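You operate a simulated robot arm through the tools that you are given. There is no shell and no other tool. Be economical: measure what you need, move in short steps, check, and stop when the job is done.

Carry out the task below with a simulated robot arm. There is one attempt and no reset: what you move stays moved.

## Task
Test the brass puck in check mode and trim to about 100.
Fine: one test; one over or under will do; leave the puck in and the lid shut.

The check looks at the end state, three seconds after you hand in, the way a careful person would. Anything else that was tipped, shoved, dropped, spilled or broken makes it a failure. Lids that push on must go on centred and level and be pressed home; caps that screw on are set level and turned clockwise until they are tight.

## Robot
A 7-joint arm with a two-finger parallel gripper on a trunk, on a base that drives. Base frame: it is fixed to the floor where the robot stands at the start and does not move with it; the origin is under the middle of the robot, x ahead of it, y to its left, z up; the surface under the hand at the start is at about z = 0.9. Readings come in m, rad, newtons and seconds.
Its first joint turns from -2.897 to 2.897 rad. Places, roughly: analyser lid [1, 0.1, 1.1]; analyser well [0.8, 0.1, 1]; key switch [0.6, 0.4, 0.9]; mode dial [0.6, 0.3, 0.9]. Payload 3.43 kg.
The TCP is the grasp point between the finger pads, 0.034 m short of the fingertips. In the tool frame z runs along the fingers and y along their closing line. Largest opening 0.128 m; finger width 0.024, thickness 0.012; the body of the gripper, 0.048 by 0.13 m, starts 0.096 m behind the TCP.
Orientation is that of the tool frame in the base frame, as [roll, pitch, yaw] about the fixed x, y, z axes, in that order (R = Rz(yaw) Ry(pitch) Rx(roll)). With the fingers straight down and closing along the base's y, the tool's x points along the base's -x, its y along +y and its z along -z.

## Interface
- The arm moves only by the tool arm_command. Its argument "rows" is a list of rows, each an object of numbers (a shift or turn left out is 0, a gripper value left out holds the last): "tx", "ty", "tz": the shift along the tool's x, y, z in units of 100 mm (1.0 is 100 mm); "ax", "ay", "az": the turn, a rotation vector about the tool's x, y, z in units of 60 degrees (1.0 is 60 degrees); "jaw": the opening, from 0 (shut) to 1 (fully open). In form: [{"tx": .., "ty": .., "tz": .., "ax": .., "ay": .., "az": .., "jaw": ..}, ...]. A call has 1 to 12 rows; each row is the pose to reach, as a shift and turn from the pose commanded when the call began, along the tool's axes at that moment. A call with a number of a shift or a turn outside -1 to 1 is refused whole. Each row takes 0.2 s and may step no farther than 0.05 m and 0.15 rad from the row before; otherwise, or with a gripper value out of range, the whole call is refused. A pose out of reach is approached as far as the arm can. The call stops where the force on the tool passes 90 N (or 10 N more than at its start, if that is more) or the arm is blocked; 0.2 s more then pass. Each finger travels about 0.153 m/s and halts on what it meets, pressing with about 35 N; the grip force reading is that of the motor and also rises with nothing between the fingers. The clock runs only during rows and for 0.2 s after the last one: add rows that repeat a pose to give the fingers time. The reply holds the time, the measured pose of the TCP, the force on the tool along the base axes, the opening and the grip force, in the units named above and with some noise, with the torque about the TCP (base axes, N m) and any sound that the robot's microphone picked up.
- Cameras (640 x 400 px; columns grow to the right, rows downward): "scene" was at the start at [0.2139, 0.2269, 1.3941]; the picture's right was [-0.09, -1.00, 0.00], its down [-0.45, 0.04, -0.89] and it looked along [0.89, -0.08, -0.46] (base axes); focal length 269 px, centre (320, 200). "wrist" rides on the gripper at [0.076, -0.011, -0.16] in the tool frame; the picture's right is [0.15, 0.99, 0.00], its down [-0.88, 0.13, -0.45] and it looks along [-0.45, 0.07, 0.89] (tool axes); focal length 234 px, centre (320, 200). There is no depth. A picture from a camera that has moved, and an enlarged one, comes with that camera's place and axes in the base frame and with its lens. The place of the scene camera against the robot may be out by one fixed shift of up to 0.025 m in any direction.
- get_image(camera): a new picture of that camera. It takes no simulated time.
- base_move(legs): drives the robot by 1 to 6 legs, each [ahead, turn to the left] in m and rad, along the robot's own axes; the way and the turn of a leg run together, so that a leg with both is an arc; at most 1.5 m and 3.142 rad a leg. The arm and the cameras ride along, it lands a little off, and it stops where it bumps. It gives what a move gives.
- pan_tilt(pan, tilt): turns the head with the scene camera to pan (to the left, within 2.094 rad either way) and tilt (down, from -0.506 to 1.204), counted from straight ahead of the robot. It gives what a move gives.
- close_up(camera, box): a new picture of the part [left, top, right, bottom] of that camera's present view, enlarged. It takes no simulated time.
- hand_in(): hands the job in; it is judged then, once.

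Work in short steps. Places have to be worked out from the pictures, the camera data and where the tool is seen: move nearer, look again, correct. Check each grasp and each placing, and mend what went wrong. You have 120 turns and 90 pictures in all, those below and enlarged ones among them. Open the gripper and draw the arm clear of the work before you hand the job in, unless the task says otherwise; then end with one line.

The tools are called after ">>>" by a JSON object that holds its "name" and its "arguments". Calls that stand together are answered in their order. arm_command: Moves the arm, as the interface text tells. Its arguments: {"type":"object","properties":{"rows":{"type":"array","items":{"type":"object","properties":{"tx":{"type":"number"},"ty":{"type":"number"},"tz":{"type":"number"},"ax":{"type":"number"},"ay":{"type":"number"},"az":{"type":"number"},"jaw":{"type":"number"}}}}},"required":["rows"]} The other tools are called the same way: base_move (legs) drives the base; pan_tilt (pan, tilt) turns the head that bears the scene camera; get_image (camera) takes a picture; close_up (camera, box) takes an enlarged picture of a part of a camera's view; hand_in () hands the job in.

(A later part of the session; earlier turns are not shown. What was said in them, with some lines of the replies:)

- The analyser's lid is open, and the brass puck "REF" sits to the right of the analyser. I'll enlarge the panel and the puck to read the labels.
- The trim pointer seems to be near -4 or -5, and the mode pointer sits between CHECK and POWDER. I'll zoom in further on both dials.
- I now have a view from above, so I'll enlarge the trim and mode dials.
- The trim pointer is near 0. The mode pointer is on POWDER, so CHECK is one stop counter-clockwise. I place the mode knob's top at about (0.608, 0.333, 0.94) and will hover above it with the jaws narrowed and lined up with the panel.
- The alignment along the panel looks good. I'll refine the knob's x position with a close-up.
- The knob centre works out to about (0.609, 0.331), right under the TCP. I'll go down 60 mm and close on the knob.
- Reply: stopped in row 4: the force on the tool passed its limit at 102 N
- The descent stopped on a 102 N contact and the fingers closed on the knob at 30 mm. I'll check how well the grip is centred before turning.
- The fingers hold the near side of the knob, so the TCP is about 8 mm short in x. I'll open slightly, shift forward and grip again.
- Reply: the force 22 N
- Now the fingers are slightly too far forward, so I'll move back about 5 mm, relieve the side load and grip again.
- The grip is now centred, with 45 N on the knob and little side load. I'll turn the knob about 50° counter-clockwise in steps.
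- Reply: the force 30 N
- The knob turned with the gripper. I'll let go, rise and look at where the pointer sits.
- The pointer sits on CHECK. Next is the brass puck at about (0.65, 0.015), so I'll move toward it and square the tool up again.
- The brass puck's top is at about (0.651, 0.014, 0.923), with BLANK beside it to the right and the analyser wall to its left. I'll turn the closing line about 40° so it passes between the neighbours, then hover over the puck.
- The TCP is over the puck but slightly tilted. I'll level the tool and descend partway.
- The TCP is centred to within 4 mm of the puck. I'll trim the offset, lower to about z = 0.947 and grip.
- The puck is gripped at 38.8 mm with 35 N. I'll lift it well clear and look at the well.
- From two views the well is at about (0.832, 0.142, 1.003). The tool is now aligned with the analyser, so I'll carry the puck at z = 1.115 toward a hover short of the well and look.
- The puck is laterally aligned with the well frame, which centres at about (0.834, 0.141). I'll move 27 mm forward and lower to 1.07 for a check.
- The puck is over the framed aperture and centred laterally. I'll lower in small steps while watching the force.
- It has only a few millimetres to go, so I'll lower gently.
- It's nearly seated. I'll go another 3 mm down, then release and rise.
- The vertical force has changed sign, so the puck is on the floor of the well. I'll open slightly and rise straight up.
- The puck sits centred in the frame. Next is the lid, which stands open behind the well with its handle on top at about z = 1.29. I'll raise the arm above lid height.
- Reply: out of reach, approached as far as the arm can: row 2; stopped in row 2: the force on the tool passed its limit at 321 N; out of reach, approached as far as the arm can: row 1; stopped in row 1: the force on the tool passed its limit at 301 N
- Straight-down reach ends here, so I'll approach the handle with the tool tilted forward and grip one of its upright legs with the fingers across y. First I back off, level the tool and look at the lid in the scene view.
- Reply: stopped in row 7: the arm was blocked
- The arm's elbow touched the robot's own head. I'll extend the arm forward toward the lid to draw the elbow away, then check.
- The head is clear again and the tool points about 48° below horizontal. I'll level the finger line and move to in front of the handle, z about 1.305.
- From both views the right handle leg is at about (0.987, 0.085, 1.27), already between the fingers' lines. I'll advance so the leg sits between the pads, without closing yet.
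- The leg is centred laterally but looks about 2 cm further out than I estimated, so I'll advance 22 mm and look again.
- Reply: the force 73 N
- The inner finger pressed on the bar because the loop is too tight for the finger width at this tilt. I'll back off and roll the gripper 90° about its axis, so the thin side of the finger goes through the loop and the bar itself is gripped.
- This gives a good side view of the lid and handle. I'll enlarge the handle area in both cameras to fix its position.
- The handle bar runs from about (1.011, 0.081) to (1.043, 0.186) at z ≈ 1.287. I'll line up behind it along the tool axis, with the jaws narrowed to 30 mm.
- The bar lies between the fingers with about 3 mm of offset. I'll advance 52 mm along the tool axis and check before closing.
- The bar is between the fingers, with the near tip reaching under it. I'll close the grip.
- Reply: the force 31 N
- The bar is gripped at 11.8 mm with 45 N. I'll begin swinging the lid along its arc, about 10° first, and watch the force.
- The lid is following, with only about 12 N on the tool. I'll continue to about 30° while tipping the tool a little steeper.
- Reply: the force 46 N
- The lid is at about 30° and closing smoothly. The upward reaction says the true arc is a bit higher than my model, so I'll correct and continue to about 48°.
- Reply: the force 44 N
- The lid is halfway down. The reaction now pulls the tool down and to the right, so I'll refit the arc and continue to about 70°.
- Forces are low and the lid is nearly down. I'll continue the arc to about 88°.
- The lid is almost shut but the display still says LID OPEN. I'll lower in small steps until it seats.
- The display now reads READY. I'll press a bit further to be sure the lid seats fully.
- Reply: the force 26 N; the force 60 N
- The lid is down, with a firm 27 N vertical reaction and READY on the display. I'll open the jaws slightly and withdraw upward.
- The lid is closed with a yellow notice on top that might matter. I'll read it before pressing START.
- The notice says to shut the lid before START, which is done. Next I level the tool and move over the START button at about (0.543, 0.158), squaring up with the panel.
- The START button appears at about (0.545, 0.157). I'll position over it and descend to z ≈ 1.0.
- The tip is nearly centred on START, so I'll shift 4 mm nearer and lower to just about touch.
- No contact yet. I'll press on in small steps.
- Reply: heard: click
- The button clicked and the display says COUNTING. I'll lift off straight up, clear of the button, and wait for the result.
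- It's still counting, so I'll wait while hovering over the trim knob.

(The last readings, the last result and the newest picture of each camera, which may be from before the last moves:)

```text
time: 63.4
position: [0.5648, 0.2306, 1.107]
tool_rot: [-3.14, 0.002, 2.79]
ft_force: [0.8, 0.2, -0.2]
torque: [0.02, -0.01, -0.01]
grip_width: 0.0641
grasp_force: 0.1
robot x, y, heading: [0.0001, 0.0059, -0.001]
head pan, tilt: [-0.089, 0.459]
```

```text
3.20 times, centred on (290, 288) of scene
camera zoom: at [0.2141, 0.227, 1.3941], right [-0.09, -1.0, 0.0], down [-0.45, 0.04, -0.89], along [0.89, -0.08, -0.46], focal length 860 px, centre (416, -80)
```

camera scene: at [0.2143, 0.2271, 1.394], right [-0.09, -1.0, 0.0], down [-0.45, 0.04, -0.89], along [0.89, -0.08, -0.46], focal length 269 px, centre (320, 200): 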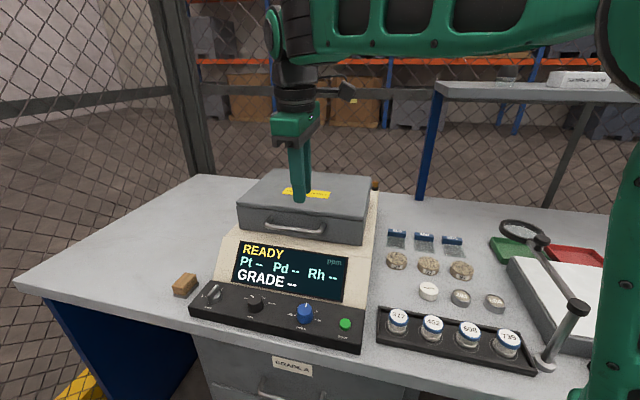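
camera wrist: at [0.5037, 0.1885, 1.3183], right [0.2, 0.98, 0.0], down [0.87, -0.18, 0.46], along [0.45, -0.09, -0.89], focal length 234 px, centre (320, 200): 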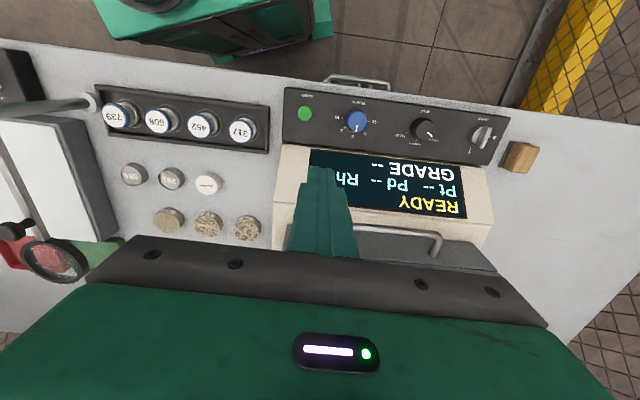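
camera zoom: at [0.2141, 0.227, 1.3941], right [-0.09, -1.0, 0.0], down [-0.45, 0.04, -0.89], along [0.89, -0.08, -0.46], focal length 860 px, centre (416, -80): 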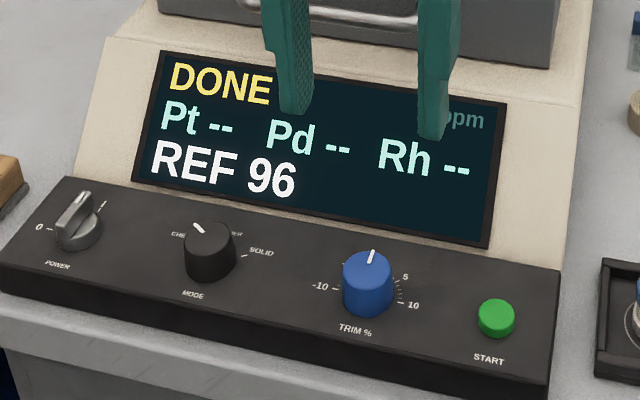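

The test is done: REF 96 with trim near 0, so trim needs about +4, roughly 38° clockwise at about 9.5° per unit. I'll descend onto the trim knob at about (0.562, 0.2315).

>>> {"name": "arm_command", "arguments": {"rows": [{"tx": 0.03, "tz": 0.4, "jaw": 0.45}, {"tx": 0.03, "tz": 0.8}, {"tx": 0.03, "tz": 1.0}]}}

>>> {"name": "arm_command", "arguments": {"rows": [{"tz": 0.15}, {"tz": 0.25}, {"tz": 0.3}]}}

>>> {"name": "close_up", "arguments": {"camera": "scene", "box": [250, 270, 350, 350]}}

>>> {"name": "close_up", "arguments": {"camera": "wrist", "box": [240, 110, 400, 240]}}

```text
time: 64.2
position: [0.5628, 0.2324, 1.0076]
tool_rot: [-3.14, 0.003, 2.79]
ft_force: [-0.2, -0.6, 0.4]
torque: [0.0, -0.05, -0.02]
grip_width: 0.0575
grasp_force: 0.1
robot x, y, heading: [0.0029, 0.0119, 0.003]
head pan, tilt: [-0.089, 0.459]
```

```text
time: 65.0
position: [0.5626, 0.231, 0.9754]
tool_rot: [3.141, 0.005, 2.79]
ft_force: [-0.7, 0.2, 0.2]
torque: [-0.03, -0.03, 0.01]
grip_width: 0.0578
grasp_force: 0.0
robot x, y, heading: [0.0004, 0.0063, -0.001]
head pan, tilt: [-0.089, 0.459]
```

```text
5.00 times, centred on (300, 310) of scene
camera zoom: at [0.214, 0.227, 1.3941], right [-0.09, -1.0, 0.0], down [-0.45, 0.04, -0.89], along [0.89, -0.08, -0.46], focal length 1344 px, centre (420, -350)
```

zoom: 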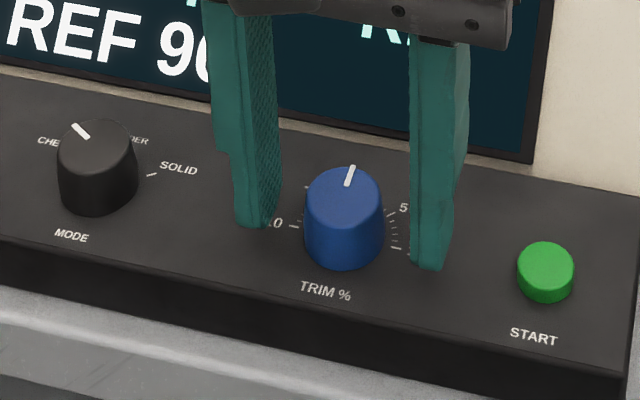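

```text
3.08 times, centred on (320, 175) of wrist
camera zoom: at [0.4867, 0.2475, 1.136], right [0.2, 0.98, 0.0], down [0.87, -0.18, 0.46], along [0.45, -0.09, -0.89], focal length 720 px, centre (320, 277)
```

zoom: 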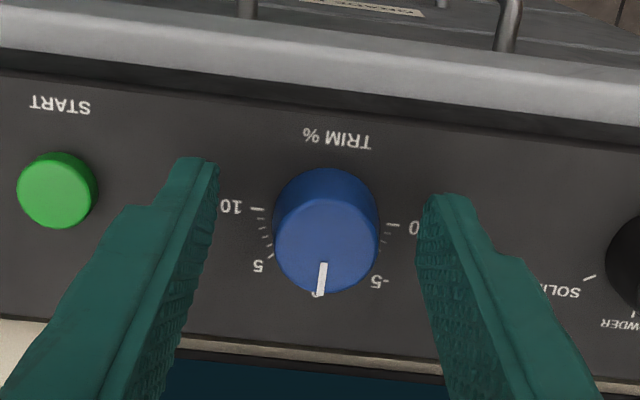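

The fingers straddle the knob, which looks about 4 mm further forward. I'll nudge, close, and turn about 38° clockwise.

>>> {"name": "arm_command", "arguments": {"rows": [{"tx": -0.04}, {"tx": -0.04, "jaw": 0.2}, {"tx": -0.04, "jaw": 0.15}, {"tx": -0.04, "jaw": 0.15}]}}

>>> {"name": "arm_command", "arguments": {"rows": [{"az": 0.1}, {"az": 0.2}, {"az": 0.3}, {"az": 0.4}, {"az": 0.5}, {"az": 0.6}, {"az": 0.63}, {"az": 0.63}]}}

>>> {"name": "close_up", "arguments": {"camera": "scene", "box": [210, 230, 370, 340]}}

```text
time: 66.0
position: [0.5673, 0.2308, 0.9769]
tool_rot: [3.141, 0.005, 2.791]
ft_force: [9.6, 22.2, -1.9]
torque: [0.65, -0.52, 0.06]
grip_width: 0.0331
grasp_force: 12.0
robot x, y, heading: [0.0, 0.0094, 0.004]
head pan, tilt: [-0.089, 0.459]
```

```text
time: 67.8
position: [0.569, 0.2292, 0.9773]
tool_rot: [3.14, 0.002, 2.128]
ft_force: [25.4, 15.3, -7.6]
torque: [0.64, -0.65, 0.0]
grip_width: 0.0357
grasp_force: 14.2
robot x, y, heading: [0.0005, 0.0064, 0.005]
head pan, tilt: [-0.089, 0.459]
```

```text
3.64 times, centred on (290, 285) of scene
camera zoom: at [0.2153, 0.2277, 1.3938], right [-0.09, -1.0, 0.0], down [-0.46, 0.04, -0.89], along [0.89, -0.08, -0.46], focal length 978 px, centre (429, -109)
```

zoom: 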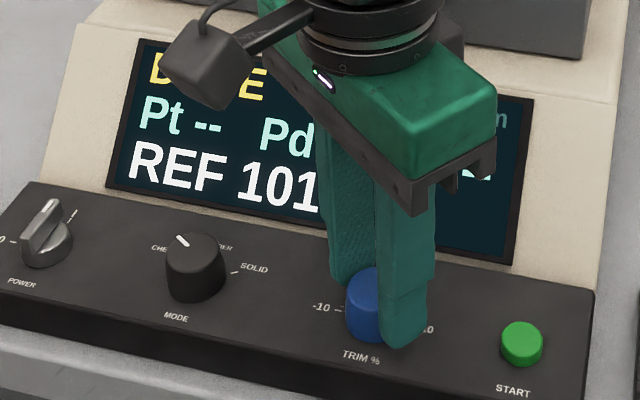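

The reading follows live and now shows 101. I'll ease back about 6° to aim for 100.

>>> {"name": "arm_command", "arguments": {"rows": [{"az": -0.06}, {"az": -0.1}, {"az": -0.1}]}}

>>> {"name": "close_up", "arguments": {"camera": "scene", "box": [210, 230, 370, 340]}}

```text
time: 68.5
position: [0.5676, 0.231, 0.9769]
tool_rot: [3.139, 0.004, 2.237]
ft_force: [20.9, 20.6, 4.8]
torque: [0.86, -0.7, 0.04]
grip_width: 0.0356
grasp_force: 14.9
robot x, y, heading: [0.0015, 0.0079, -0.004]
head pan, tilt: [-0.089, 0.459]
```

```text
3.64 times, centred on (290, 285) of scene
camera zoom: at [0.2148, 0.2277, 1.3938], right [-0.09, -1.0, 0.0], down [-0.45, 0.04, -0.89], along [0.89, -0.08, -0.46], focal length 978 px, centre (429, -109)
```

zoom: 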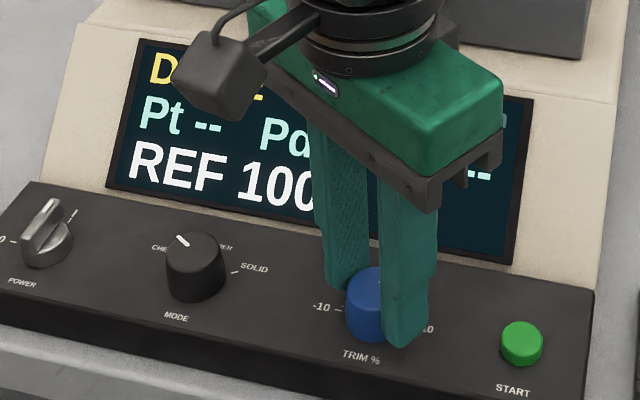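

It reads 100. I'll release, rise straight up, and check that the reading holds.

>>> {"name": "arm_command", "arguments": {"rows": [{"jaw": 0.45}, {"jaw": 0.45}, {"tz": -0.3}, {"tz": -0.7}, {"tz": -1.0}]}}

>>> {"name": "arm_command", "arguments": {"rows": [{"tz": -0.4}, {"tz": -0.8}, {"tz": -0.8}]}}

>>> {"name": "get_image", "arguments": {"camera": "scene"}}

>>> {"name": "close_up", "arguments": {"camera": "scene", "box": [190, 160, 390, 350]}}

```text
time: 69.8
position: [0.5689, 0.2288, 1.078]
tool_rot: [-3.14, 0.003, 2.237]
ft_force: [0.0, -0.9, 0.5]
torque: [0.01, 0.02, -0.02]
grip_width: 0.0574
grasp_force: 0.1
robot x, y, heading: [0.0011, 0.0089, 0.004]
head pan, tilt: [-0.089, 0.459]
```

```text
time: 70.5
position: [0.5664, 0.2288, 1.1574]
tool_rot: [3.141, 0.003, 2.236]
ft_force: [-0.6, -0.3, 0.4]
torque: [0.0, 0.02, -0.02]
grip_width: 0.0577
grasp_force: 0.0
robot x, y, heading: [0.0047, 0.005, 0.006]
head pan, tilt: [-0.089, 0.459]
```

```text
11 pictures are left
camera scene: at [0.2141, 0.227, 1.3941], right [-0.09, -1.0, 0.0], down [-0.45, 0.04, -0.89], along [0.89, -0.08, -0.46], focal length 269 px, centre (320, 200)
```

scene: 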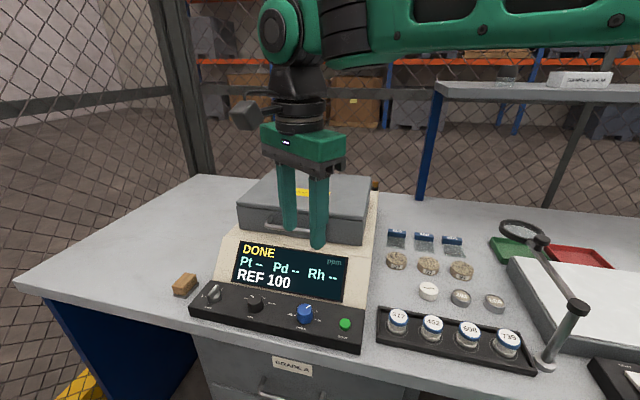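

```text
2.11 times, centred on (290, 255) of scene
camera zoom: at [0.2141, 0.227, 1.3941], right [-0.09, -1.0, 0.0], down [-0.45, 0.04, -0.89], along [0.89, -0.08, -0.46], focal length 566 px, centre (383, 84)
```

zoom: 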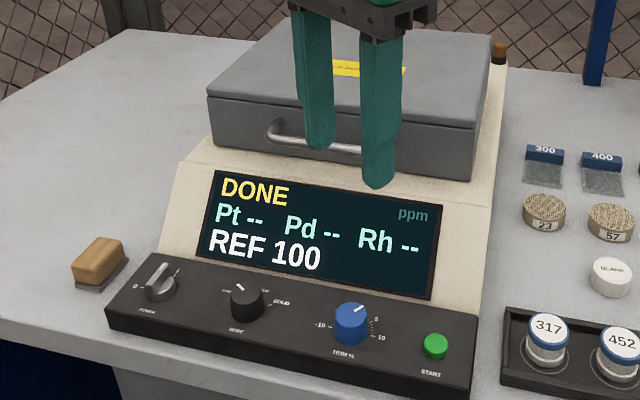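

REF 100 holds, the lid is shut and the puck is inside. I'll draw the arm a bit further clear with the gripper open, then hand in.

>>> {"name": "arm_command", "arguments": {"rows": [{"tz": -0.2, "jaw": 0.8}, {"tz": -0.4, "tx": 0.2}, {"tz": -0.5, "tx": 0.5}, {"tz": -0.5, "tx": 0.5}]}}

>>> {"name": "get_image", "arguments": {"camera": "scene"}}

```text
time: 71.5
position: [0.5355, 0.269, 1.2077]
tool_rot: [-3.14, 0.003, 2.236]
ft_force: [-0.4, 0.8, 0.2]
torque: [-0.02, 0.03, -0.02]
grip_width: 0.1025
grasp_force: 0.1
robot x, y, heading: [0.0043, 0.0062, 0.001]
head pan, tilt: [-0.089, 0.459]
```

```text
9 pictures are left
camera scene: at [0.2141, 0.227, 1.3941], right [-0.09, -1.0, 0.0], down [-0.45, 0.04, -0.89], along [0.89, -0.08, -0.46], focal length 269 px, centre (320, 200)
```

scene: 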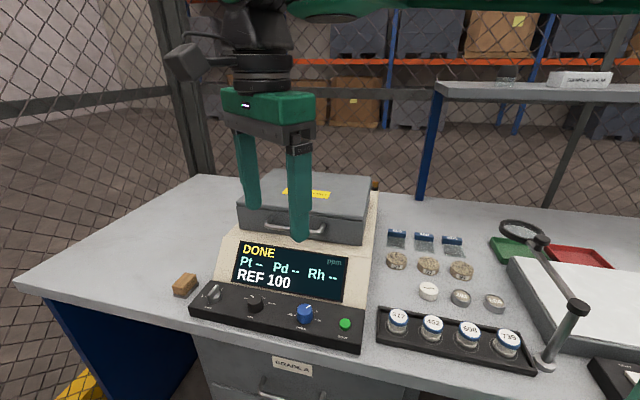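

The display still reads DONE and REF 100, the lid is shut, and nothing else was disturbed. I'm handing in.

>>> {"name": "hand_in", "arguments": {}}

```text
The job is handed in.
```

I tested the brass puck once in check mode and trimmed the reading from 96 to REF 100; the puck is still in and the lid is shut.
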